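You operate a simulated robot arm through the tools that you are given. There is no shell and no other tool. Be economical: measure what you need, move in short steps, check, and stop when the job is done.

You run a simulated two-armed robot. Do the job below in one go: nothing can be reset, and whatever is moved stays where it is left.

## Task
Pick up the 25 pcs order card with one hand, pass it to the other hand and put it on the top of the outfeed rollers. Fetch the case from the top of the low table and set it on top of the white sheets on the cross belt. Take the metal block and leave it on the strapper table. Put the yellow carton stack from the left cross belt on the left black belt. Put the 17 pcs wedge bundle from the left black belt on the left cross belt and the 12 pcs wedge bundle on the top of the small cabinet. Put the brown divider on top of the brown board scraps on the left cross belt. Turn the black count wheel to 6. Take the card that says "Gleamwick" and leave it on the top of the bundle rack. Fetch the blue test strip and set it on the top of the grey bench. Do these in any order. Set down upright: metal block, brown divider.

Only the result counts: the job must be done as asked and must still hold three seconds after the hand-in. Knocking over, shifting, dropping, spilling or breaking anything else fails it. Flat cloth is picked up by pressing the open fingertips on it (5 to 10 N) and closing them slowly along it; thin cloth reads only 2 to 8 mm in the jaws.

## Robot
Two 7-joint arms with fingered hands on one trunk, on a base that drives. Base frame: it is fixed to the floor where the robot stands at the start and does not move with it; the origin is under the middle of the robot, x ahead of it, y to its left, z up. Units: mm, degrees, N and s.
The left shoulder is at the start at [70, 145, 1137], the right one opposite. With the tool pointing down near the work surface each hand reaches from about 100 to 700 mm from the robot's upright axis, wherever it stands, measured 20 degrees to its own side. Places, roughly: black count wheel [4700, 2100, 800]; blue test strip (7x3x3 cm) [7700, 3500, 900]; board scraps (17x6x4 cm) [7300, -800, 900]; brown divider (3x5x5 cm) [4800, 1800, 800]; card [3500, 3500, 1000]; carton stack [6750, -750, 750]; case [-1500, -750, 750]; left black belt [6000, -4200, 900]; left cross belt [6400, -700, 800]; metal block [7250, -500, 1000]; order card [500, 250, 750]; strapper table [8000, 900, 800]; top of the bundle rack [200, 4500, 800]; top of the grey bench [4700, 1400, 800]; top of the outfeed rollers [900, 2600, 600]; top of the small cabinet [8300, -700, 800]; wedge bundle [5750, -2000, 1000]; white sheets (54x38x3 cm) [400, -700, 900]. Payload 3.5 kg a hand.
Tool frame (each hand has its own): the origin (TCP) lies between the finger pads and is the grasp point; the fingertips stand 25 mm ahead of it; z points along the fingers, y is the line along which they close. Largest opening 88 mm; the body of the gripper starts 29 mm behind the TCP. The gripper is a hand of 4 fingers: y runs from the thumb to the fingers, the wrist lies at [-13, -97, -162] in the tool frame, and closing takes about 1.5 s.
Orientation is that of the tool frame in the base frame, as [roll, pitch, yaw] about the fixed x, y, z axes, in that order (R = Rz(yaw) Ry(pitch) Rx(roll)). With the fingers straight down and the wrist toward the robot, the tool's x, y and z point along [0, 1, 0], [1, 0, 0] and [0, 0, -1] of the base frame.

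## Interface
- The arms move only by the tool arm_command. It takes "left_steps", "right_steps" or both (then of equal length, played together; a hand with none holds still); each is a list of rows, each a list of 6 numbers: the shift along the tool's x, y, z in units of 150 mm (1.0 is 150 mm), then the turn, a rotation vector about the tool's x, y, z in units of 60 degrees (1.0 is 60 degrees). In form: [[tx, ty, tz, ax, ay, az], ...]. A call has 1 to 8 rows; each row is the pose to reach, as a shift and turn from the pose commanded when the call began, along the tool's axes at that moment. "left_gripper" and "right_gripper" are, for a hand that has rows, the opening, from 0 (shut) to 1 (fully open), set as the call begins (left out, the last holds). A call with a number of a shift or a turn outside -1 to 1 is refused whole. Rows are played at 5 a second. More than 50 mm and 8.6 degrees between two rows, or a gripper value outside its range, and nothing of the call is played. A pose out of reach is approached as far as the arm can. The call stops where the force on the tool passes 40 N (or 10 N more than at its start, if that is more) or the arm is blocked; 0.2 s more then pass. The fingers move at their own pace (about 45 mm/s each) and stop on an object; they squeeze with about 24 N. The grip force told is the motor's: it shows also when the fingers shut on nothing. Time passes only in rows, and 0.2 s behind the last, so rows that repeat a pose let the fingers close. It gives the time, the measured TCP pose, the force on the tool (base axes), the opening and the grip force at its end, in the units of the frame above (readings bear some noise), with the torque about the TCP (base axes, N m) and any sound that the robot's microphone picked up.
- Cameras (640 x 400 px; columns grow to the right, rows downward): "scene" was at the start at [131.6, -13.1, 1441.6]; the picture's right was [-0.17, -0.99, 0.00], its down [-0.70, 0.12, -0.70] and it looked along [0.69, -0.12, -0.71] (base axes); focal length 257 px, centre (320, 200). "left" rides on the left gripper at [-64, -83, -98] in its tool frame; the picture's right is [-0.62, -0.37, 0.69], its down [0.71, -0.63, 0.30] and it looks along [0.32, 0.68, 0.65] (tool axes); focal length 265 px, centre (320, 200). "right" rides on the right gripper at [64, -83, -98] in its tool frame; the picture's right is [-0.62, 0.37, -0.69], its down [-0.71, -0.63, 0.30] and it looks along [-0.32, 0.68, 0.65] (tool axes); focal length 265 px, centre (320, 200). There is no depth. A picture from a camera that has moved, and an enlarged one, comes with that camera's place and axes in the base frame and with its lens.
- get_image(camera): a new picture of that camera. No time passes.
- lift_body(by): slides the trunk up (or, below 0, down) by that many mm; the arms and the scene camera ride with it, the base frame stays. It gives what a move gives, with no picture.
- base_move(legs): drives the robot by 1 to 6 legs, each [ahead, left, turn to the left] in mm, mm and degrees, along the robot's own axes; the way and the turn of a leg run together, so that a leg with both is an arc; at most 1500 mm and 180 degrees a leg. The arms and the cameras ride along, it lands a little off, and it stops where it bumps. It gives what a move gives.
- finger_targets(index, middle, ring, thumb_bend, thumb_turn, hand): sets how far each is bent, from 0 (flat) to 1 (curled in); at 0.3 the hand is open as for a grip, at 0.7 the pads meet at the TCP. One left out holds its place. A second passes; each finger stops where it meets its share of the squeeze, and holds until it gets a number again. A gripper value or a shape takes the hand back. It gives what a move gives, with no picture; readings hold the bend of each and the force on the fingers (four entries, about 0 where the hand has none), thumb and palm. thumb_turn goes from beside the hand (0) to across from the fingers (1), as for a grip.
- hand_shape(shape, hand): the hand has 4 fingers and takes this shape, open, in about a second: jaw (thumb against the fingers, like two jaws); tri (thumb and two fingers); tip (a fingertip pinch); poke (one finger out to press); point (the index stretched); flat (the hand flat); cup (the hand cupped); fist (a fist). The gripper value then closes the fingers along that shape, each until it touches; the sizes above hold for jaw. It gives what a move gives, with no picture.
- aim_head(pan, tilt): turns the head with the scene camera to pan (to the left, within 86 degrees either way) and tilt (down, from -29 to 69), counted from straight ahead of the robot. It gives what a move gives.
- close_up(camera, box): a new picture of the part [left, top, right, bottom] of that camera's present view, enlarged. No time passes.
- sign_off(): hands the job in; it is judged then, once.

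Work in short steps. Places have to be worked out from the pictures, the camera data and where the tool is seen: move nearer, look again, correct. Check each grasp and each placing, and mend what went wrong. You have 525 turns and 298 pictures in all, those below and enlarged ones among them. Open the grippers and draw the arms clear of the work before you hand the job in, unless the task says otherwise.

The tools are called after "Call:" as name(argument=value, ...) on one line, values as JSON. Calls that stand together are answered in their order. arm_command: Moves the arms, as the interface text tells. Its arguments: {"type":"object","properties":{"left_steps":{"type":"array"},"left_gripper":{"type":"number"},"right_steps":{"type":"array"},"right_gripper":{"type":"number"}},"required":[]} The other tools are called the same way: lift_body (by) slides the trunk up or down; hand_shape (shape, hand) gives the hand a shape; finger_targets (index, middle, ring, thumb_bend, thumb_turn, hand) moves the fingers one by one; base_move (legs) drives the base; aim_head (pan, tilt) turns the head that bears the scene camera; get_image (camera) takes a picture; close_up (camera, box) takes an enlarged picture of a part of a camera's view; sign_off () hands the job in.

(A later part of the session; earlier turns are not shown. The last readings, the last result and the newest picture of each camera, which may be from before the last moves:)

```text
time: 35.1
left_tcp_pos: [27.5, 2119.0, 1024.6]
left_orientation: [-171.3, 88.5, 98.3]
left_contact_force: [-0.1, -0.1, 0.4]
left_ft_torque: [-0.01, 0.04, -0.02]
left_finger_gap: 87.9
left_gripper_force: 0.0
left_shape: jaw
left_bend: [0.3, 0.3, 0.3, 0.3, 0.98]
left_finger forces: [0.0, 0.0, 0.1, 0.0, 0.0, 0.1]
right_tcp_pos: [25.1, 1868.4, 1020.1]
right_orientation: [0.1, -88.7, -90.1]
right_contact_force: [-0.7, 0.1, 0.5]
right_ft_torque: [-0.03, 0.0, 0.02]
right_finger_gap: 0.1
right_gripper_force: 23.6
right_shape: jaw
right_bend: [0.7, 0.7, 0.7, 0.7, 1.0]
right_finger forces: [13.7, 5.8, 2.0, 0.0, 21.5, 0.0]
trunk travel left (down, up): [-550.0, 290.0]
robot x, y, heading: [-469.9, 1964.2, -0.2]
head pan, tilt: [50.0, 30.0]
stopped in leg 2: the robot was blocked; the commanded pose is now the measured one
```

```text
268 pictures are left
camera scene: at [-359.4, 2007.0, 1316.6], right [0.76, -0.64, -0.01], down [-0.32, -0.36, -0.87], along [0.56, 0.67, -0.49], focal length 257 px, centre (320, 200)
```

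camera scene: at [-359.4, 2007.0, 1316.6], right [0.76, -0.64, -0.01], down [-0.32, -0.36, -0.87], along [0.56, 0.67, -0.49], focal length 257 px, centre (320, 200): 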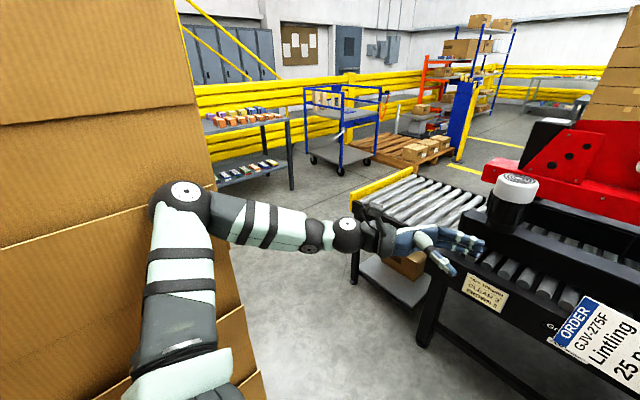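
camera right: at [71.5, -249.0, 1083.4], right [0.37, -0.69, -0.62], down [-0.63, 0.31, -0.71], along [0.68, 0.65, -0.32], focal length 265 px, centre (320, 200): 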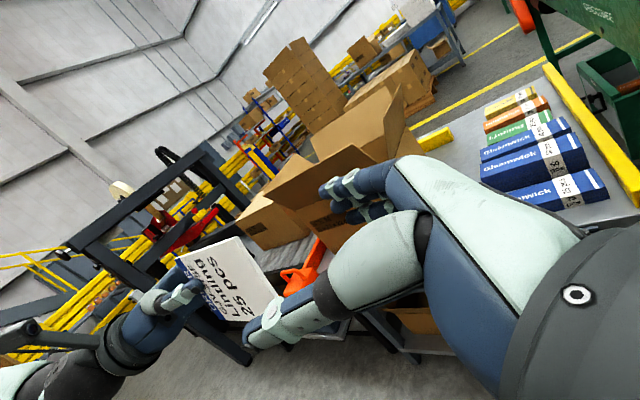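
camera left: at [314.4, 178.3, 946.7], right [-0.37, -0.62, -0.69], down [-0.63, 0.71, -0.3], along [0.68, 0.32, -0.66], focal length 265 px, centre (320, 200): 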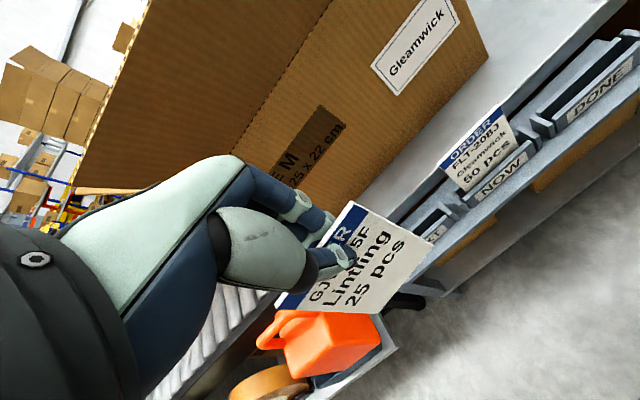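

The left elbow met the box stack and the base stopped. I ease off to the right, go forward clear of it, and check the stack.

Call:
base_move(legs=[[0, -60, 0], [450, 0, 0]])

Call:
aim_head(pan=80, tilt=25)

Call:
get_image(camera="scene")

```text
time: 35.8
left_tcp_pos: [25.6, 2116.2, 1025.5]
left_orientation: [175.6, 88.4, 84.9]
left_contact_force: [-0.2, 0.3, -0.4]
left_ft_torque: [-0.03, -0.03, -0.01]
left_finger_gap: 87.8
left_gripper_force: 0.0
left_shape: jaw
left_bend: [0.3, 0.3, 0.3, 0.3, 0.98]
left_finger forces: [0.0, 0.0, 0.0, 0.0, 0.0, 0.1]
right_tcp_pos: [24.3, 1869.4, 1020.9]
right_orientation: [10.2, -89.0, -100.6]
right_contact_force: [-0.8, 0.3, -0.4]
right_ft_torque: [0.0, 0.0, 0.0]
right_finger_gap: 0.1
right_gripper_force: 23.9
right_shape: jaw
right_bend: [0.7, 0.7, 0.7, 0.7, 1.0]
right_finger forces: [13.7, 5.9, 1.9, 0.0, 21.4, 0.1]
trunk travel left (down, up): [-550.0, 290.0]
robot x, y, heading: [-470.2, 1961.8, -0.3]
head pan, tilt: [50.0, 30.0]
stopped in leg 1: the robot was blocked; the commanded pose is now the measured one
```

```text
time: 36.7
left_tcp_pos: [27.4, 2116.6, 1025.6]
left_orientation: [177.4, 88.4, 86.8]
left_contact_force: [0.3, -0.1, 0.0]
left_ft_torque: [0.01, 0.0, -0.02]
left_finger_gap: 87.8
left_gripper_force: 0.0
left_shape: jaw
left_bend: [0.3, 0.3, 0.3, 0.3, 0.98]
left_finger forces: [0.1, 0.0, 0.0, 0.1, 0.0, 0.0]
right_tcp_pos: [25.0, 1869.1, 1020.6]
right_orientation: [-1.1, -88.9, -89.2]
right_contact_force: [0.2, 0.9, -0.2]
right_ft_torque: [-0.02, 0.01, -0.04]
right_finger_gap: 0.0
right_gripper_force: 24.2
right_shape: jaw
right_bend: [0.7, 0.7, 0.7, 0.7, 1.0]
right_finger forces: [13.5, 5.8, 2.1, 0.0, 21.6, 0.0]
trunk travel left (down, up): [-550.0, 290.0]
robot x, y, heading: [-469.4, 1962.1, -0.0]
head pan, tilt: [80.0, 25.0]
```

```text
267 pictures are left
camera scene: at [-403.0, 2030.0, 1324.3], right [0.98, -0.18, 0.0], down [-0.07, -0.4, -0.91], along [0.16, 0.9, -0.41], focal length 257 px, centre (320, 200)
```

scene: 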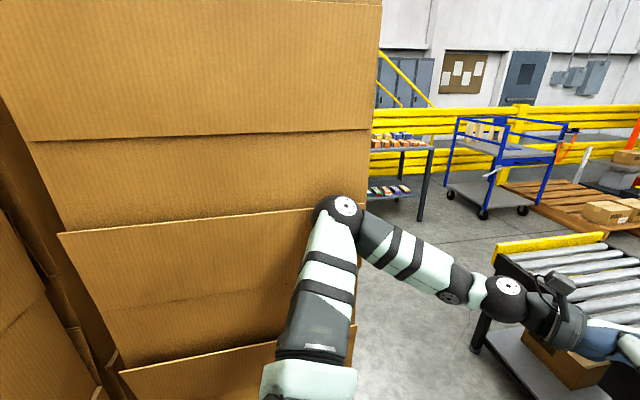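

The elbow rests against the stack face; moving right was refused too. I try going forward alone, off the stack's corner.

Call:
base_move(legs=[[150, 0, 0]])

Call:
get_image(camera="scene")

```text
time: 38.1
left_tcp_pos: [178.9, 2134.8, 1020.8]
left_orientation: [-149.4, 89.7, 119.8]
left_contact_force: [-1.4, 0.2, 0.0]
left_ft_torque: [-0.04, 0.0, 0.01]
left_finger_gap: 87.6
left_gripper_force: 0.0
left_shape: jaw
left_bend: [0.3, 0.3, 0.3, 0.3, 0.98]
left_finger forces: [0.0, 0.1, 0.0, 0.0, 0.1, 0.1]
right_tcp_pos: [177.1, 1885.1, 1020.0]
right_orientation: [-108.3, -89.9, 18.1]
right_contact_force: [0.0, 0.8, -0.4]
right_ft_torque: [-0.01, -0.01, 0.05]
right_finger_gap: 0.0
right_gripper_force: 24.0
right_shape: jaw
right_bend: [0.7, 0.7, 0.7, 0.7, 1.0]
right_finger forces: [13.8, 5.8, 1.9, 0.0, 21.5, 0.0]
trunk travel left (down, up): [-550.0, 290.0]
robot x, y, heading: [-316.7, 1961.7, -0.5]
head pan, tilt: [80.0, 25.0]
```

```text
266 pictures are left
camera scene: at [-250.1, 2053.6, 1322.5], right [0.98, -0.18, 0.0], down [-0.08, -0.42, -0.91], along [0.16, 0.89, -0.42], focal length 257 px, centre (320, 200)
```

scene: 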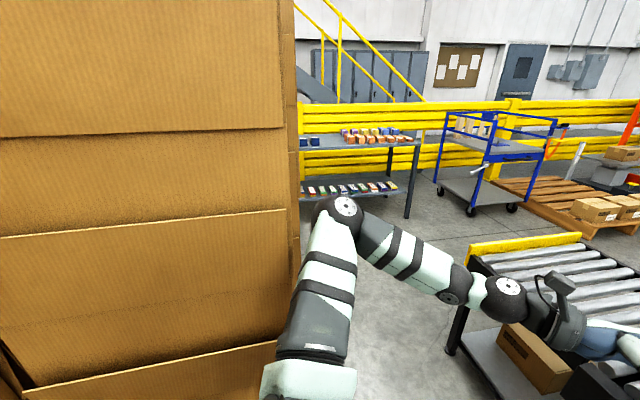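

The stack stands straight and I'm off it. I go on forward and then left to face the rollers.

Call:
base_move(legs=[[380, 0, 0]])

Call:
aim_head(pan=30, tilt=40)

Call:
get_image(camera="scene")

```text
time: 40.2
left_tcp_pos: [487.9, 2131.4, 1023.7]
left_orientation: [148.0, 89.7, 57.1]
left_contact_force: [0.3, 0.1, 0.9]
left_ft_torque: [-0.02, -0.01, 0.02]
left_finger_gap: 87.8
left_gripper_force: 0.1
left_shape: jaw
left_bend: [0.3, 0.3, 0.3, 0.3, 0.98]
left_finger forces: [0.0, 0.0, 0.0, 0.0, 0.1, 0.1]
right_tcp_pos: [478.2, 1886.6, 1019.6]
right_orientation: [-78.0, -88.9, -12.1]
right_contact_force: [-0.3, 0.0, -0.5]
right_ft_torque: [-0.01, 0.02, 0.04]
right_finger_gap: 0.4
right_gripper_force: 24.3
right_shape: jaw
right_bend: [0.7, 0.7, 0.7, 0.7, 1.0]
right_finger forces: [14.0, 5.8, 2.0, 0.1, 21.6, 0.0]
trunk travel left (down, up): [-550.0, 290.0]
robot x, y, heading: [-10.4, 1960.4, -0.3]
head pan, tilt: [80.0, 25.0]
stopped in leg 1: the robot was blocked; the commanded pose is now the measured one
```

```text
time: 41.4
left_tcp_pos: [486.6, 2131.6, 1024.2]
left_orientation: [133.5, 89.5, 42.7]
left_contact_force: [0.5, -0.8, 0.2]
left_ft_torque: [0.02, 0.03, -0.01]
left_finger_gap: 87.5
left_gripper_force: 0.0
left_shape: jaw
left_bend: [0.3, 0.3, 0.3, 0.3, 0.98]
left_finger forces: [0.1, 0.0, 0.1, 0.0, 0.0, 0.0]
right_tcp_pos: [478.4, 1885.8, 1019.0]
right_orientation: [-80.9, -89.2, -9.2]
right_contact_force: [0.5, -0.8, -1.0]
right_ft_torque: [0.0, 0.0, 0.01]
right_finger_gap: 0.0
right_gripper_force: 24.4
right_shape: jaw
right_bend: [0.7, 0.7, 0.7, 0.7, 1.0]
right_finger forces: [13.9, 5.8, 1.9, 0.0, 21.6, 0.0]
trunk travel left (down, up): [-550.0, 290.0]
robot x, y, heading: [-2.5, 1961.5, -0.5]
head pan, tilt: [30.0, 40.0]
```

```text
265 pictures are left
camera scene: at [111.4, 2004.0, 1300.3], right [0.49, -0.87, 0.01], down [-0.55, -0.32, -0.77], along [0.67, 0.38, -0.64], focal length 257 px, centre (320, 200)
```

scene: 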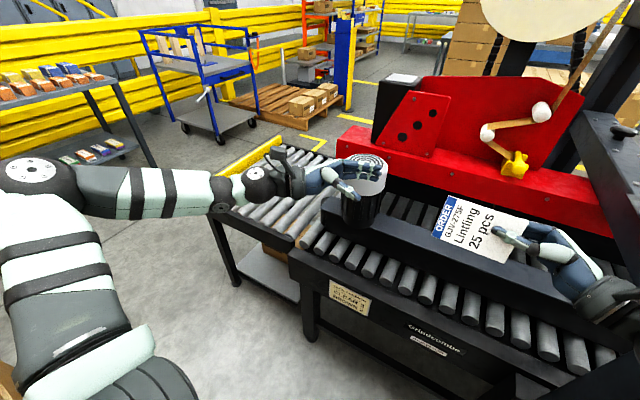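

The right elbow probably met the sealer post. I back off, then move left before going on.

Call:
base_move(legs=[[-80, 0, 0], [0, 500, 0]])

Call:
get_image(camera="scene")

```text
time: 42.0
left_tcp_pos: [488.7, 2130.7, 1023.5]
left_orientation: [160.8, 89.7, 69.8]
left_contact_force: [-0.7, 0.2, -0.2]
left_ft_torque: [0.0, 0.0, -0.05]
left_finger_gap: 87.9
left_gripper_force: 0.0
left_shape: jaw
left_bend: [0.3, 0.3, 0.3, 0.3, 0.98]
left_finger forces: [0.0, 0.0, 0.1, 0.0, 0.0, 0.0]
right_tcp_pos: [477.6, 1885.8, 1018.3]
right_orientation: [-76.9, -88.9, -13.2]
right_contact_force: [-0.4, -0.4, -0.2]
right_ft_torque: [0.01, 0.03, 0.02]
right_finger_gap: 0.0
right_gripper_force: 24.1
right_shape: jaw
right_bend: [0.7, 0.7, 0.7, 0.7, 1.0]
right_finger forces: [14.0, 5.8, 1.9, 0.1, 21.7, 0.0]
trunk travel left (down, up): [-550.0, 290.0]
robot x, y, heading: [-9.4, 1961.0, -0.6]
head pan, tilt: [30.0, 40.0]
stopped in leg 1: the robot was blocked; the commanded pose is now the measured one
```

```text
264 pictures are left
camera scene: at [113.3, 2003.7, 1299.9], right [0.49, -0.87, 0.0], down [-0.56, -0.32, -0.77], along [0.67, 0.38, -0.64], focal length 257 px, centre (320, 200)
```

scene: 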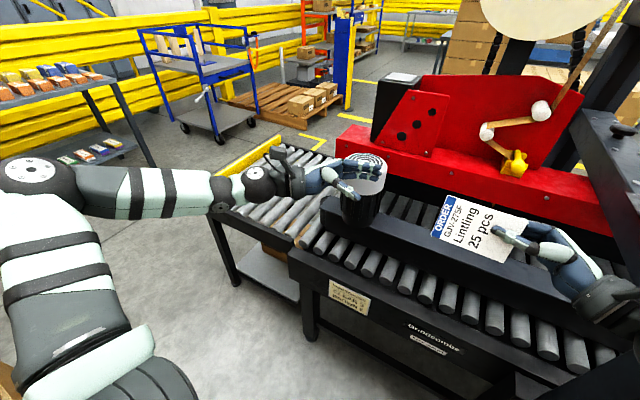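

Backing was refused while touching; I slide left away from the post instead.

Call:
base_move(legs=[[0, 200, 0]])

Call:
aim_head(pan=-60, tilt=25)

Call:
get_image(camera="scene")

```text
time: 43.6
left_tcp_pos: [492.7, 2330.0, 1020.3]
left_orientation: [-165.5, 89.6, 103.8]
left_contact_force: [0.2, 0.5, -0.5]
left_ft_torque: [0.02, -0.02, 0.03]
left_finger_gap: 87.8
left_gripper_force: 0.0
left_shape: jaw
left_bend: [0.3, 0.3, 0.3, 0.3, 0.98]
left_finger forces: [0.1, 0.0, 0.0, 0.0, 0.0, 0.1]
right_tcp_pos: [485.5, 2084.4, 1016.2]
right_orientation: [-77.3, -88.6, -12.7]
right_contact_force: [0.4, 1.0, -0.3]
right_ft_torque: [0.01, 0.04, 0.01]
right_finger_gap: 0.1
right_gripper_force: 23.9
right_shape: jaw
right_bend: [0.7, 0.7, 0.7, 0.7, 1.0]
right_finger forces: [13.9, 5.7, 1.9, 0.1, 21.6, 0.0]
trunk travel left (down, up): [-550.0, 290.0]
robot x, y, heading: [-5.5, 2158.9, -0.7]
head pan, tilt: [30.0, 40.0]
```

```text
time: 45.3
left_tcp_pos: [493.0, 2331.5, 1020.6]
left_orientation: [-162.4, 89.5, 106.8]
left_contact_force: [-0.5, -0.3, 0.3]
left_ft_torque: [0.06, 0.02, -0.03]
left_finger_gap: 87.9
left_gripper_force: 0.1
left_shape: jaw
left_bend: [0.3, 0.3, 0.3, 0.3, 0.98]
left_finger forces: [0.0, 0.0, 0.1, 0.1, 0.0, 0.0]
right_tcp_pos: [486.3, 2084.3, 1014.6]
right_orientation: [-76.6, -88.5, -13.4]
right_contact_force: [0.4, 0.1, 0.6]
right_ft_torque: [-0.05, 0.0, -0.01]
right_finger_gap: 0.1
right_gripper_force: 24.3
right_shape: jaw
right_bend: [0.7, 0.7, 0.7, 0.7, 1.0]
right_finger forces: [13.9, 5.7, 1.9, 0.0, 21.6, 0.0]
trunk travel left (down, up): [-550.0, 290.0]
robot x, y, heading: [-5.5, 2160.3, -0.3]
head pan, tilt: [-60.0, 25.0]
```

```text
263 pictures are left
camera scene: at [92.9, 2079.7, 1322.7], right [-0.87, -0.49, 0.0], down [-0.21, 0.37, -0.91], along [0.45, -0.79, -0.42], focal length 257 px, centre (320, 200)
```

scene: 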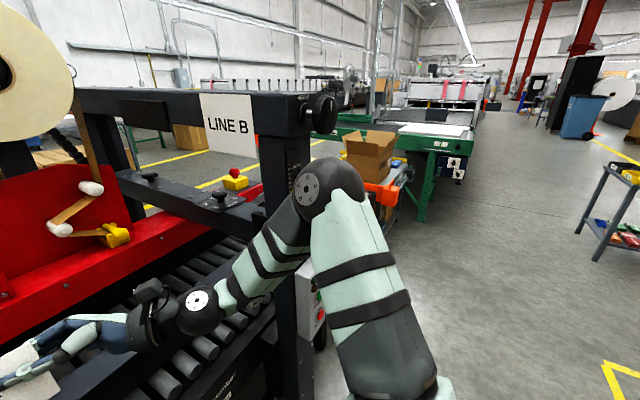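

The forearm is past the post now. I continue left to y≈2560.

Call:
base_move(legs=[[0, 430, 0.5]])

Call:
aim_head(pan=0, tilt=40)

Call:
get_image(camera="scene")

```text
time: 47.0
left_tcp_pos: [498.2, 2572.6, 1019.0]
left_orientation: [-140.9, 89.6, 132.5]
left_contact_force: [-0.3, 1.0, -0.7]
left_ft_torque: [-0.02, 0.01, 0.01]
left_finger_gap: 87.8
left_gripper_force: 0.1
left_shape: jaw
left_bend: [0.3, 0.3, 0.3, 0.3, 0.98]
left_finger forces: [0.0, 0.0, 0.1, 0.1, 0.1, 0.0]
right_tcp_pos: [507.7, 2327.9, 1014.7]
right_orientation: [-83.6, -88.4, -2.2]
right_contact_force: [0.2, 0.4, -0.1]
right_ft_torque: [0.01, -0.01, 0.01]
right_finger_gap: 0.0
right_gripper_force: 24.0
right_shape: jaw
right_bend: [0.7, 0.7, 0.7, 0.7, 1.0]
right_finger forces: [13.9, 5.7, 1.9, 0.1, 21.6, 0.0]
trunk travel left (down, up): [-550.0, 290.0]
robot x, y, heading: [9.1, 2362.9, 4.0]
head pan, tilt: [-60.0, 25.0]
stopped in leg 1: the robot was blocked; the commanded pose is now the measured one
```

```text
time: 48.3
left_tcp_pos: [496.4, 2570.2, 1022.4]
left_orientation: [-164.1, 89.7, 109.2]
left_contact_force: [0.6, -0.1, -0.2]
left_ft_torque: [-0.03, -0.02, -0.01]
left_finger_gap: 87.5
left_gripper_force: 0.0
left_shape: jaw
left_bend: [0.3, 0.3, 0.3, 0.3, 0.98]
left_finger forces: [0.0, 0.0, 0.0, 0.0, 0.0, 0.1]
right_tcp_pos: [506.2, 2324.1, 1016.1]
right_orientation: [-76.9, -88.6, -8.9]
right_contact_force: [-0.1, 0.1, -0.7]
right_ft_torque: [-0.01, 0.01, -0.03]
right_finger_gap: 0.0
right_gripper_force: 23.6
right_shape: jaw
right_bend: [0.7, 0.7, 0.7, 0.7, 1.0]
right_finger forces: [14.0, 5.6, 1.9, 0.1, 21.5, 0.1]
trunk travel left (down, up): [-550.0, 290.0]
robot x, y, heading: [9.7, 2369.9, 3.9]
head pan, tilt: [0.0, 40.0]
```

```text
262 pictures are left
camera scene: at [147.7, 2372.8, 1299.4], right [0.07, -1.0, 0.0], down [-0.64, -0.04, -0.77], along [0.76, 0.05, -0.64], focal length 257 px, centre (320, 200)
```

scene: 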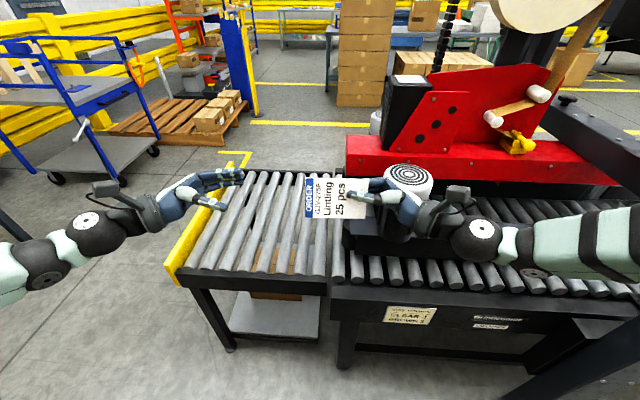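

Blocked again, perhaps my back against the stack. I go 120 mm forward and then left.

Call:
base_move(legs=[[120, 0, -4]])

Call:
base_move(legs=[[0, 230, 0]])

Call:
aim_head(pan=80, tilt=25)

Call:
get_image(camera="scene")

```text
time: 49.5
left_tcp_pos: [628.7, 2540.4, 1021.9]
left_orientation: [-170.8, 89.6, 98.6]
left_contact_force: [-0.5, -0.9, -0.2]
left_ft_torque: [-0.03, -0.01, 0.0]
left_finger_gap: 87.9
left_gripper_force: 0.1
left_shape: jaw
left_bend: [0.3, 0.3, 0.3, 0.3, 0.98]
left_finger forces: [0.1, 0.0, 0.0, 0.0, 0.1, 0.0]
right_tcp_pos: [620.2, 2295.5, 1016.7]
right_orientation: [-75.1, -88.6, -14.7]
right_contact_force: [0.1, -0.7, -0.3]
right_ft_torque: [-0.01, 0.01, 0.0]
right_finger_gap: 0.0
right_gripper_force: 24.3
right_shape: jaw
right_bend: [0.7, 0.7, 0.7, 0.7, 1.0]
right_finger forces: [13.9, 5.8, 1.9, 0.0, 21.6, 0.0]
trunk travel left (down, up): [-550.0, 290.0]
robot x, y, heading: [130.9, 2368.1, 0.1]
head pan, tilt: [0.0, 40.0]
```

```text
time: 51.3
left_tcp_pos: [626.3, 2772.4, 1021.1]
left_orientation: [168.0, 89.7, 77.6]
left_contact_force: [0.3, 0.9, 0.1]
left_ft_torque: [0.0, 0.04, 0.02]
left_finger_gap: 87.8
left_gripper_force: 0.1
left_shape: jaw
left_bend: [0.3, 0.3, 0.3, 0.3, 0.98]
left_finger forces: [0.0, 0.0, 0.1, 0.0, 0.0, 0.0]
right_tcp_pos: [620.5, 2525.7, 1016.2]
right_orientation: [-75.1, -88.6, -14.5]
right_contact_force: [-0.2, 0.2, 0.0]
right_ft_torque: [0.02, 0.02, -0.01]
right_finger_gap: 0.2
right_gripper_force: 24.1
right_shape: jaw
right_bend: [0.7, 0.7, 0.7, 0.7, 1.0]
right_finger forces: [13.9, 5.8, 1.9, 0.0, 21.4, 0.0]
trunk travel left (down, up): [-550.0, 290.0]
robot x, y, heading: [129.0, 2597.4, -0.1]
head pan, tilt: [0.0, 40.0]
```

```text
time: 52.8
left_tcp_pos: [626.7, 2771.8, 1021.3]
left_orientation: [167.5, 89.7, 77.2]
left_contact_force: [0.7, 0.3, 0.0]
left_ft_torque: [-0.02, -0.02, 0.03]
left_finger_gap: 87.9
left_gripper_force: 0.0
left_shape: jaw
left_bend: [0.3, 0.3, 0.3, 0.3, 0.98]
left_finger forces: [0.1, 0.0, 0.0, 0.0, 0.0, 0.0]
right_tcp_pos: [620.6, 2526.8, 1016.8]
right_orientation: [-70.3, -88.6, -19.3]
right_contact_force: [0.7, -0.3, -0.2]
right_ft_torque: [-0.03, -0.01, 0.01]
right_finger_gap: 0.0
right_gripper_force: 23.6
right_shape: jaw
right_bend: [0.7, 0.7, 0.7, 0.7, 1.0]
right_finger forces: [13.8, 5.7, 1.9, 0.0, 21.4, 0.0]
trunk travel left (down, up): [-550.0, 290.0]
robot x, y, heading: [131.3, 2602.5, 0.2]
head pan, tilt: [80.0, 25.0]
```

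```text
261 pictures are left
camera scene: at [197.9, 2689.6, 1322.7], right [0.98, -0.17, 0.0], down [-0.07, -0.42, -0.91], along [0.16, 0.89, -0.42], focal length 257 px, centre (320, 200)
```

scene: 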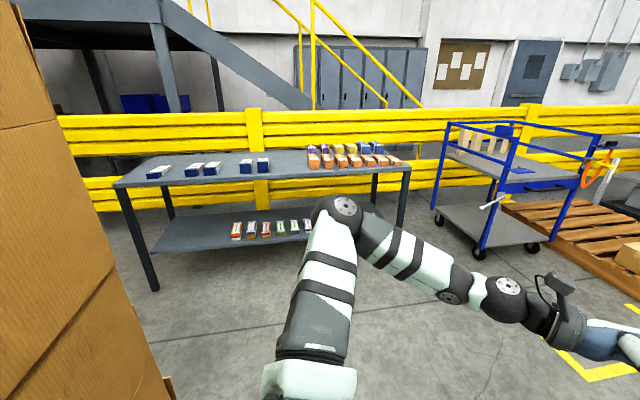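

I'm beside the outfeed rollers (x≈590–1000, y≈2400–2870). I roll the right hand so the card lies flat with the wrist above it.

Call:
arm_command(right_steps=[[0, 0, 0, 0, 0, 0.14], [0, 0, 0, 0, 0, 0.28], [0, 0, 0, 0, 0, 0.42], [0, 0, 0, 0, 0, 0.56], [0, 0, 0, 0, 0, 0.7], [0, 0, 0, 0, 0, 0.84], [0, 0, 0, 0, 0, 0.98]])

Call:
arm_command(right_steps=[[0, 0, 0, 0, 0, 0.14], [0, 0, 0, 0, 0, 0.28], [0, 0, 0, 0, 0, 0.42], [0, 0, 0, 0, 0, 0.52]])

Call:
aim_head(pan=0, tilt=40)

Call:
get_image(camera="scene")

```text
time: 54.4
left_tcp_pos: [626.8, 2772.4, 1021.5]
left_orientation: [-177.3, 89.5, 92.3]
left_contact_force: [-0.1, -0.5, -0.1]
left_ft_torque: [0.04, 0.03, 0.01]
left_finger_gap: 87.9
left_gripper_force: 0.0
left_shape: jaw
left_bend: [0.3, 0.3, 0.3, 0.3, 0.98]
left_finger forces: [0.1, 0.0, 0.0, 0.0, 0.0, 0.0]
right_tcp_pos: [621.9, 2527.0, 1015.3]
right_orientation: [-89.6, -29.7, 0.2]
right_contact_force: [-0.4, 0.5, 0.3]
right_ft_torque: [0.0, 0.01, 0.02]
right_finger_gap: 0.0
right_gripper_force: 24.1
right_shape: jaw
right_bend: [0.7, 0.7, 0.7, 0.7, 1.0]
right_finger forces: [14.2, 5.6, 1.8, 0.0, 21.5, 0.0]
trunk travel left (down, up): [-550.0, 290.0]
robot x, y, heading: [131.0, 2599.4, 0.1]
head pan, tilt: [80.0, 25.0]
```

```text
time: 55.4
left_tcp_pos: [626.9, 2772.9, 1021.4]
left_orientation: [-151.7, 89.7, 117.8]
left_contact_force: [-1.4, 0.3, 0.6]
left_ft_torque: [-0.01, -0.02, -0.01]
left_finger_gap: 88.0
left_gripper_force: 0.0
left_shape: jaw
left_bend: [0.3, 0.3, 0.3, 0.3, 0.98]
left_finger forces: [0.0, 0.0, 0.1, 0.0, 0.0, 0.0]
right_tcp_pos: [620.1, 2526.5, 1016.4]
right_orientation: [-89.6, 1.5, 0.6]
right_contact_force: [-0.2, 0.2, 0.6]
right_ft_torque: [-0.03, 0.0, 0.01]
right_finger_gap: 0.0
right_gripper_force: 24.1
right_shape: jaw
right_bend: [0.7, 0.7, 0.7, 0.7, 1.0]
right_finger forces: [14.4, 5.6, 1.7, 0.0, 21.5, 0.0]
trunk travel left (down, up): [-550.0, 290.0]
robot x, y, heading: [127.9, 2596.6, 0.0]
head pan, tilt: [80.0, 25.0]
```

```text
time: 57.0
left_tcp_pos: [628.1, 2772.1, 1021.5]
left_orientation: [-177.5, 89.6, 92.1]
left_contact_force: [0.8, 0.6, 0.7]
left_ft_torque: [0.04, 0.01, 0.03]
left_finger_gap: 87.8
left_gripper_force: 0.1
left_shape: jaw
left_bend: [0.3, 0.3, 0.3, 0.3, 0.98]
left_finger forces: [0.0, 0.0, 0.0, 0.1, 0.0, 0.0]
right_tcp_pos: [620.5, 2526.8, 1015.4]
right_orientation: [-89.6, 1.4, 0.5]
right_contact_force: [0.5, 0.2, 0.2]
right_ft_torque: [0.03, 0.0, 0.01]
right_finger_gap: 0.1
right_gripper_force: 23.7
right_shape: jaw
right_bend: [0.7, 0.7, 0.7, 0.7, 1.0]
right_finger forces: [14.5, 5.6, 1.7, 0.0, 21.4, 0.1]
trunk travel left (down, up): [-550.0, 290.0]
robot x, y, heading: [127.7, 2597.4, 0.3]
head pan, tilt: [0.0, 40.0]
```

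```text
260 pictures are left
camera scene: at [267.0, 2599.0, 1299.4], right [0.0, -1.0, 0.0], down [-0.64, 0.0, -0.77], along [0.77, 0.0, -0.64], focal length 257 px, centre (320, 200)
```

scene: 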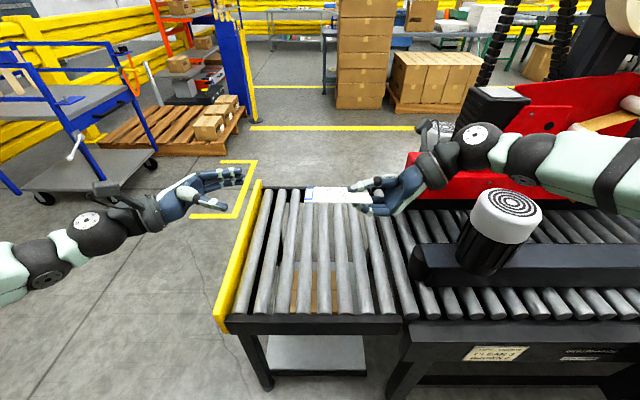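

The card is flat over the rollers, but lowering here would bring the forearm close to the sealer's guide. I shift 190 mm left, then lower the trunk.

Call:
base_move(legs=[[0, 190, 0]])

Call:
lift_body(by=-250)

Call:
get_image(camera="scene")

Call:
get_image(camera="right")

```text
time: 58.5
left_tcp_pos: [625.7, 2966.1, 1021.7]
left_orientation: [177.0, 89.6, 86.7]
left_contact_force: [-0.1, -0.9, 0.2]
left_ft_torque: [0.0, -0.02, 0.05]
left_finger_gap: 87.9
left_gripper_force: 0.1
left_shape: jaw
left_bend: [0.3, 0.3, 0.3, 0.3, 0.98]
left_finger forces: [0.1, 0.0, 0.0, 0.0, 0.1, 0.0]
right_tcp_pos: [620.4, 2721.6, 1015.6]
right_orientation: [-89.6, 1.3, 0.5]
right_contact_force: [0.6, -0.6, -0.2]
right_ft_torque: [0.01, -0.01, -0.01]
right_finger_gap: 0.0
right_gripper_force: 24.0
right_shape: jaw
right_bend: [0.7, 0.7, 0.7, 0.7, 1.0]
right_finger forces: [14.4, 5.7, 1.8, 0.1, 21.6, 0.1]
trunk travel left (down, up): [-550.0, 290.0]
robot x, y, heading: [132.9, 2792.7, 0.0]
head pan, tilt: [0.0, 40.0]
```

```text
time: 61.1
left_tcp_pos: [625.1, 2966.2, 771.0]
left_orientation: [178.2, 89.5, 87.8]
left_contact_force: [-0.1, 0.3, 0.0]
left_ft_torque: [0.0, -0.01, 0.0]
left_finger_gap: 87.8
left_gripper_force: 0.0
left_shape: jaw
left_bend: [0.3, 0.3, 0.3, 0.3, 0.98]
left_finger forces: [0.0, 0.0, 0.0, 0.0, 0.0, 0.0]
right_tcp_pos: [619.9, 2719.8, 766.5]
right_orientation: [-89.6, 1.3, 0.6]
right_contact_force: [0.9, 0.0, -0.4]
right_ft_torque: [-0.02, 0.01, 0.0]
right_finger_gap: 0.1
right_gripper_force: 24.1
right_shape: jaw
right_bend: [0.7, 0.7, 0.7, 0.7, 1.0]
right_finger forces: [14.3, 5.5, 1.7, 0.1, 21.6, 0.0]
trunk travel left (down, up): [-300.0, 540.0]
robot x, y, heading: [128.7, 2794.0, 0.2]
head pan, tilt: [0.0, 40.0]
```

```text
259 pictures are left
camera scene: at [266.2, 2791.8, 1049.4], right [0.0, -1.0, 0.0], down [-0.64, 0.0, -0.77], along [0.77, 0.0, -0.64], focal length 257 px, centre (320, 200)
```

scene: 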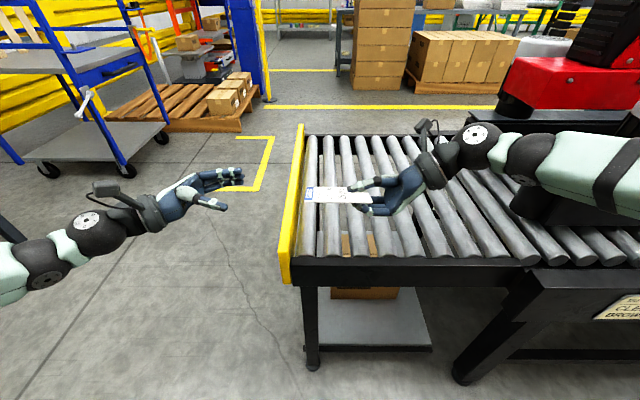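

```text
258 pictures are left
camera right: at [688.6, 2623.0, 847.5], right [-0.62, -0.7, -0.36], down [-0.7, 0.29, 0.65], along [-0.35, 0.65, -0.67], focal length 265 px, centre (320, 200)
```

right: 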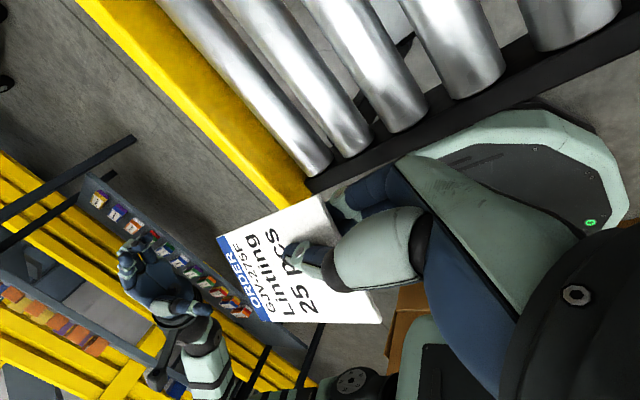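

Rollers' top is near z≈600. I move the card 130 mm out over them and lower to about z 645.

Call:
arm_command(right_steps=[[0.3, 0, 0, 0, 0, 0], [0.6, 0, 0, 0, 0, 0], [0.87, 0, 0, 0, 0, 0], [0.87, 0.3, 0, 0, 0, 0], [0.87, 0.6, 0, 0, 0, 0], [0.87, 0.8, 0, 0, 0, 0]])

Call:
get_image(camera="scene")

Call:
get_image(camera="right")

```text
time: 62.5
left_tcp_pos: [620.8, 2966.9, 775.5]
left_orientation: [148.1, 89.5, 57.9]
left_contact_force: [-0.1, -0.9, 0.0]
left_ft_torque: [0.0, 0.02, 0.0]
left_finger_gap: 87.8
left_gripper_force: 0.1
left_shape: jaw
left_bend: [0.3, 0.3, 0.3, 0.3, 0.98]
left_finger forces: [0.0, 0.0, 0.1, 0.0, 0.0, 0.1]
right_tcp_pos: [746.4, 2725.5, 654.5]
right_orientation: [-89.3, 0.0, 0.6]
right_contact_force: [-0.5, -1.2, 38.7]
right_ft_torque: [-1.84, 0.3, 0.01]
right_finger_gap: 0.0
right_gripper_force: 23.9
right_shape: jaw
right_bend: [0.7, 0.7, 0.7, 0.7, 1.0]
right_finger forces: [14.3, 45.2, 1.3, 0.0, 21.9, 0.0]
trunk travel left (down, up): [-300.0, 540.0]
robot x, y, heading: [132.7, 2791.4, 0.3]
head pan, tilt: [0.0, 40.0]
```

```text
257 pictures are left
camera scene: at [260.7, 2792.8, 1051.1], right [0.0, -1.0, 0.0], down [-0.64, 0.0, -0.77], along [0.77, 0.0, -0.64], focal length 257 px, centre (320, 200)
```

scene: 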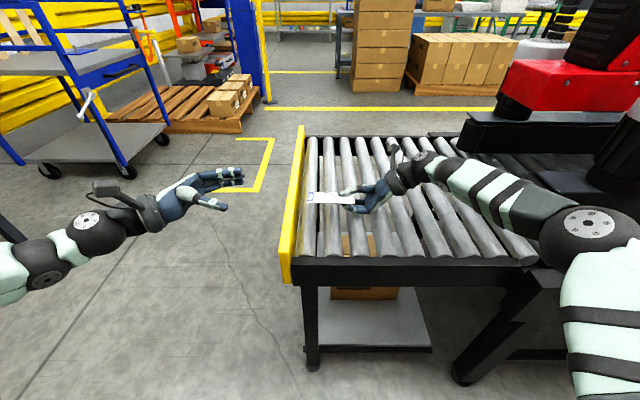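

```text
256 pictures are left
camera right: at [813.6, 2627.7, 736.8], right [-0.61, -0.69, -0.38], down [-0.72, 0.29, 0.63], along [-0.33, 0.66, -0.67], focal length 265 px, centre (320, 200)
```

right: 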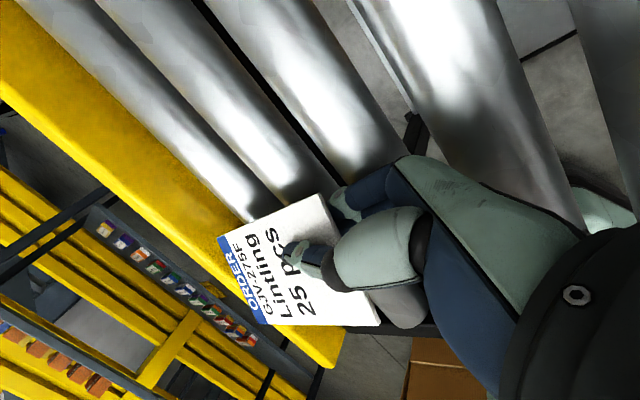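

The under-fingers touched a roller (39 N). I lift 12 mm, tilt the fingers 20° down so the card's far edge nears the rollers.

Call:
arm_command(right_steps=[[0, -0.08, 0, -0.1, 0, 0], [0, -0.1, 0, -0.2, 0, 0], [0, -0.1, 0, -0.33, 0, 0]])

Call:
close_up(camera="scene", box=[270, 140, 450, 260])

```text
time: 63.3
left_tcp_pos: [627.2, 2966.3, 772.8]
left_orientation: [169.3, 89.6, 79.0]
left_contact_force: [0.1, 0.7, -0.1]
left_ft_torque: [-0.01, -0.01, 0.02]
left_finger_gap: 87.9
left_gripper_force: 0.1
left_shape: jaw
left_bend: [0.3, 0.3, 0.3, 0.3, 0.98]
left_finger forces: [0.0, 0.0, 0.0, 0.0, 0.0, 0.0]
right_tcp_pos: [749.0, 2723.2, 656.6]
right_orientation: [-109.6, 1.5, 0.5]
right_contact_force: [-0.5, 0.9, 0.8]
right_ft_torque: [0.04, 0.0, -0.01]
right_finger_gap: 0.2
right_gripper_force: 23.9
right_shape: jaw
right_bend: [0.69, 0.7, 0.7, 0.71, 1.0]
right_finger forces: [15.3, 4.9, 0.9, 0.0, 21.6, 0.0]
trunk travel left (down, up): [-300.0, 540.0]
robot x, y, heading: [128.6, 2789.9, 0.2]
head pan, tilt: [0.0, 40.0]
```

```text
3.33 times, centred on (360, 200) of scene
camera zoom: at [266.1, 2792.4, 1049.2], right [0.0, -1.0, 0.0], down [-0.64, 0.0, -0.77], along [0.77, 0.0, -0.64], focal length 856 px, centre (187, 200)
```

zoom: 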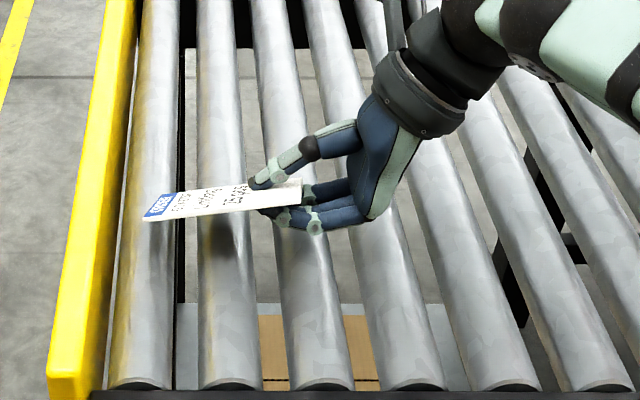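

The card's far end reaches the first roller's column. I lower 15 mm in small steps.

Call:
arm_command(right_steps=[[0, 0.03, 0.011, 0, 0, 0], [0, 0.06, 0.022, 0, 0, 0], [0, 0.09, 0.033, 0, 0, 0]])

Call:
close_up(camera="scene", box=[270, 140, 450, 260])

```text
time: 64.1
left_tcp_pos: [624.1, 2965.3, 772.4]
left_orientation: [153.2, 89.6, 62.9]
left_contact_force: [-0.1, 0.1, -0.2]
left_ft_torque: [-0.01, 0.01, 0.0]
left_finger_gap: 87.8
left_gripper_force: 0.0
left_shape: jaw
left_bend: [0.3, 0.3, 0.3, 0.3, 0.98]
left_finger forces: [0.0, 0.0, 0.1, 0.1, 0.0, 0.1]
right_tcp_pos: [746.3, 2723.7, 647.9]
right_orientation: [-109.3, 0.9, 0.7]
right_contact_force: [0.1, -1.4, 17.1]
right_ft_torque: [-0.14, 0.09, -0.02]
right_finger_gap: 0.0
right_gripper_force: 23.8
right_shape: jaw
right_bend: [0.69, 0.7, 0.7, 0.71, 1.0]
right_finger forces: [14.4, 25.7, 0.5, 0.0, 26.6, 0.0]
trunk travel left (down, up): [-300.0, 540.0]
robot x, y, heading: [124.3, 2792.3, 0.5]
head pan, tilt: [0.0, 40.0]
```

```text
3.33 times, centred on (360, 200) of scene
camera zoom: at [264.1, 2792.0, 1050.0], right [0.0, -1.0, 0.0], down [-0.64, 0.0, -0.77], along [0.77, 0.0, -0.64], focal length 856 px, centre (187, 200)
```

zoom: 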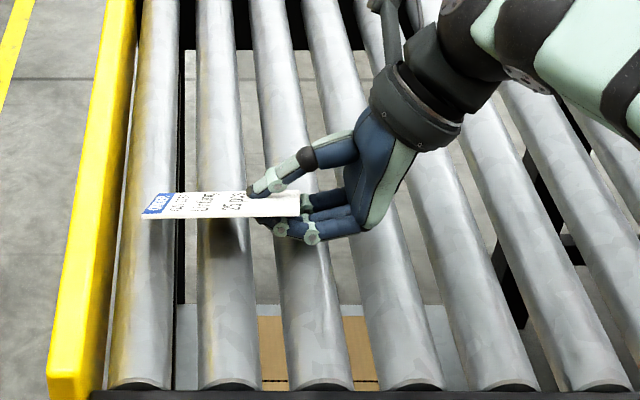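

The card's far edge is down at the rollers. I lift just the thumb off and look.

Call:
finger_targets(hand="right", thumb_bend=0.35)

Call:
close_up(camera="scene", box=[270, 140, 450, 260])

```text
time: 65.1
left_tcp_pos: [624.3, 2966.3, 772.3]
left_orientation: [-171.6, 89.6, 98.1]
left_contact_force: [0.6, 0.2, -0.2]
left_ft_torque: [0.03, -0.02, 0.02]
left_finger_gap: 87.8
left_gripper_force: 0.0
left_shape: jaw
left_bend: [0.3, 0.3, 0.3, 0.3, 0.98]
left_finger forces: [0.1, 0.0, 0.0, 0.1, 0.0, 0.1]
right_tcp_pos: [747.9, 2722.1, 644.3]
right_orientation: [-109.5, 1.3, 0.5]
right_contact_force: [0.1, 0.2, 4.9]
right_ft_torque: [-0.1, 0.06, -0.01]
right_finger_gap: 19.0
right_gripper_force: 3.0
right_shape: fingers
right_bend: [0.73, 0.71, 0.7, 0.35, 1.0]
right_finger forces: [0.1, 5.0, 0.0, 0.0, 0.0, 0.0]
trunk travel left (down, up): [-300.0, 540.0]
robot x, y, heading: [130.6, 2791.6, 0.4]
head pan, tilt: [0.0, 40.0]
```

```text
3.33 times, centred on (360, 200) of scene
camera zoom: at [265.7, 2792.0, 1049.4], right [0.0, -1.0, 0.0], down [-0.64, 0.0, -0.77], along [0.77, 0.0, -0.64], focal length 856 px, centre (187, 200)
```

zoom: 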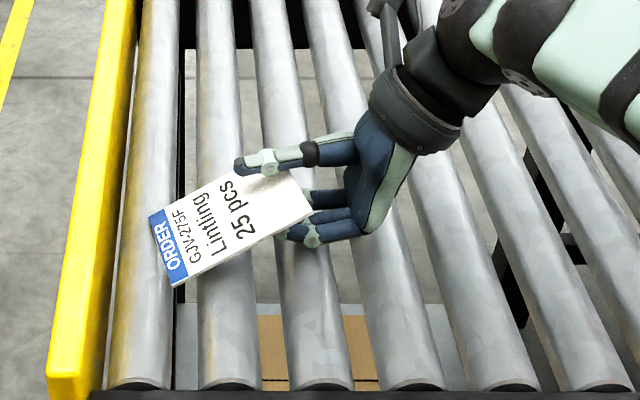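

The card rests on rollers and finger backs. I draw the hand slowly back along the fingers.

Call:
arm_command(right_steps=[[0, 0, -0.06, 0, 0, 0], [0, 0, -0.12, 0, 0, 0], [0, 0, -0.18, 0, 0, 0], [0, 0, -0.24, 0, 0, 0], [0, 0, -0.3, 0, 0, 0]])

Call:
close_up(camera="scene", box=[270, 140, 450, 260])

```text
time: 66.3
left_tcp_pos: [626.0, 2967.3, 772.7]
left_orientation: [177.4, 89.6, 87.1]
left_contact_force: [-0.3, -0.1, -0.6]
left_ft_torque: [-0.01, -0.01, 0.01]
left_finger_gap: 87.8
left_gripper_force: 0.1
left_shape: jaw
left_bend: [0.3, 0.3, 0.3, 0.3, 0.98]
left_finger forces: [0.1, 0.0, 0.1, 0.1, 0.0, 0.0]
right_tcp_pos: [747.4, 2679.5, 658.3]
right_orientation: [-109.3, 1.3, 0.6]
right_contact_force: [0.2, 0.0, 0.3]
right_ft_torque: [0.01, 0.0, 0.03]
right_finger_gap: 18.9
right_gripper_force: 0.0
right_shape: fingers
right_bend: [0.73, 0.71, 0.7, 0.35, 1.0]
right_finger forces: [0.0, 0.0, 0.0, 0.1, 0.0, 0.1]
trunk travel left (down, up): [-300.0, 540.0]
robot x, y, heading: [128.5, 2788.8, 0.2]
head pan, tilt: [0.0, 40.0]
```

```text
3.33 times, centred on (360, 200) of scene
camera zoom: at [266.3, 2791.7, 1049.4], right [0.0, -1.0, 0.0], down [-0.64, 0.0, -0.77], along [0.77, 0.0, -0.64], focal length 856 px, centre (187, 200)
```

zoom: 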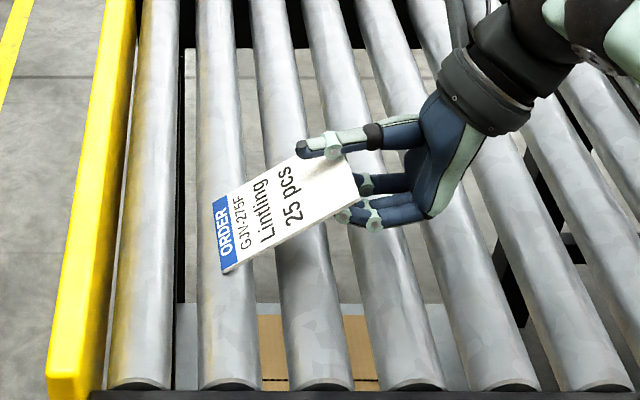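

The card followed the hand a bit. I look from the wrist camera to see what still touches it.

Call:
get_image(camera="right")

Call:
get_image(camera="left")

```text
251 pictures are left
camera right: at [817.1, 2616.5, 768.7], right [-0.61, -0.78, -0.1], down [-0.71, 0.49, 0.51], along [-0.35, 0.39, -0.85], focal length 265 px, centre (320, 200)
```

right: 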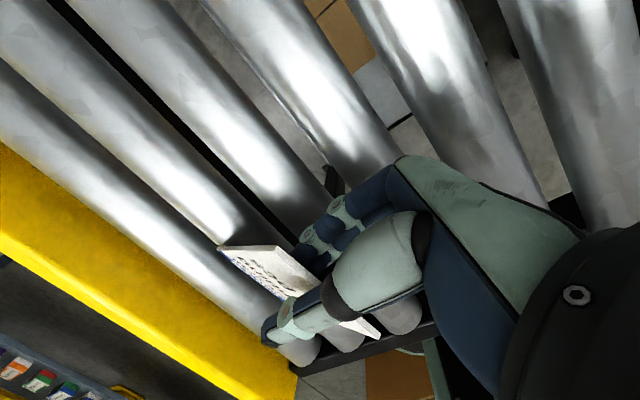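

```text
250 pictures are left
camera left: at [541.6, 3064.8, 837.9], right [-0.37, -0.7, 0.62], down [-0.63, -0.3, -0.72], along [0.68, -0.65, -0.33], focal length 265 px, centre (320, 200)
```

left: 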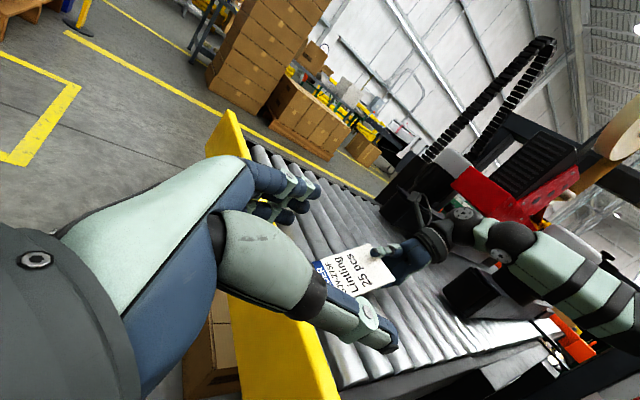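

The card leans from the index finger down to the rollers on the near side. I slide the hand sideways (+x) out from under its raised edge.

Call:
arm_command(right_steps=[[0.1, 0, 0, 0, 0, 0], [0.2, 0, 0, 0, 0, 0], [0.3, 0, 0, 0, 0, 0], [0.4, 0, 0, 0, 0, 0]])

Call:
close_up(camera="scene", box=[270, 140, 450, 260])

```text
time: 67.3
left_tcp_pos: [625.1, 2966.1, 771.4]
left_orientation: [-179.4, 89.6, 90.4]
left_contact_force: [0.7, -0.1, 0.3]
left_ft_torque: [0.02, 0.04, 0.02]
left_finger_gap: 87.7
left_gripper_force: 0.0
left_shape: jaw
left_bend: [0.3, 0.3, 0.3, 0.3, 0.98]
left_finger forces: [0.0, 0.1, 0.1, 0.1, 0.1, 0.0]
right_tcp_pos: [795.5, 2683.1, 657.1]
right_orientation: [-109.4, 1.4, 0.6]
right_contact_force: [-0.3, -0.1, 0.0]
right_ft_torque: [0.02, -0.01, -0.01]
right_finger_gap: 19.0
right_gripper_force: 0.1
right_shape: fingers
right_bend: [0.73, 0.71, 0.7, 0.35, 1.0]
right_finger forces: [0.1, 0.0, 0.0, 0.0, 0.1, 0.0]
right hand out of reach, approached as far as the arm can: row 4
trunk travel left (down, up): [-300.0, 540.0]
robot x, y, heading: [129.0, 2789.9, 0.2]
head pan, tilt: [0.0, 40.0]
```

```text
3.33 times, centred on (360, 200) of scene
camera zoom: at [266.1, 2791.8, 1049.4], right [0.0, -1.0, 0.0], down [-0.64, 0.0, -0.77], along [0.77, 0.0, -0.64], focal length 856 px, centre (187, 200)
```

zoom: 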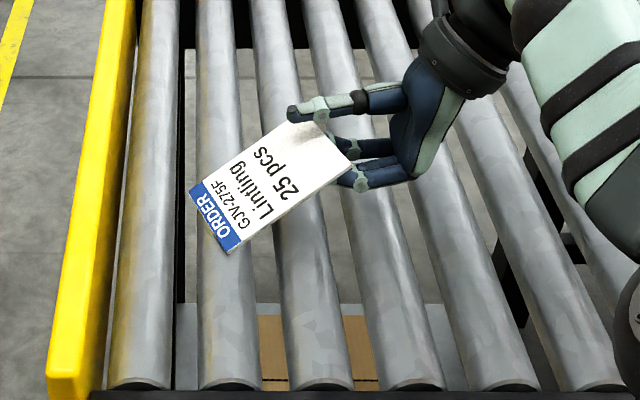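

Only a corner remains on the fingers. I pull back along the finger direction briskly.

Call:
arm_command(right_steps=[[0, 0, -0.33, 0, 0, 0], [0, 0, -0.63, 0, 0, 0]])

Call:
close_up(camera="scene", box=[270, 140, 450, 260])

```text
time: 67.9
left_tcp_pos: [625.5, 2966.3, 772.5]
left_orientation: [-166.9, 89.5, 102.9]
left_contact_force: [-0.6, -0.1, -0.7]
left_ft_torque: [-0.02, 0.02, -0.02]
left_finger_gap: 88.0
left_gripper_force: 0.1
left_shape: jaw
left_bend: [0.3, 0.3, 0.3, 0.3, 0.98]
left_finger forces: [0.0, 0.0, 0.1, 0.0, 0.0, 0.1]
right_tcp_pos: [786.0, 2607.0, 682.6]
right_orientation: [-109.5, 1.4, 0.6]
right_contact_force: [0.0, -0.2, -0.5]
right_ft_torque: [0.02, 0.0, -0.01]
right_finger_gap: 18.8
right_gripper_force: 0.1
right_shape: fingers
right_bend: [0.73, 0.71, 0.7, 0.35, 1.0]
right_finger forces: [0.0, 0.2, 0.0, 0.0, 0.0, 0.1]
right hand out of reach, approached as far as the arm can: row 2
trunk travel left (down, up): [-300.0, 540.0]
robot x, y, heading: [129.5, 2790.2, 0.3]
head pan, tilt: [0.0, 40.0]
```

```text
3.33 times, centred on (360, 200) of scene
camera zoom: at [266.6, 2791.9, 1049.3], right [0.0, -1.0, 0.0], down [-0.64, 0.0, -0.77], along [0.77, 0.0, -0.64], focal length 856 px, centre (187, 200)
```

zoom: 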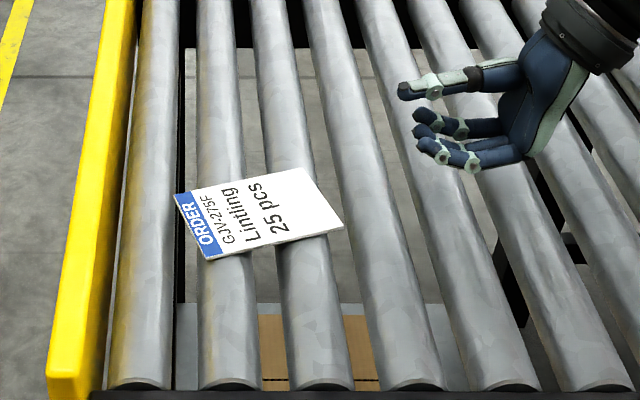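

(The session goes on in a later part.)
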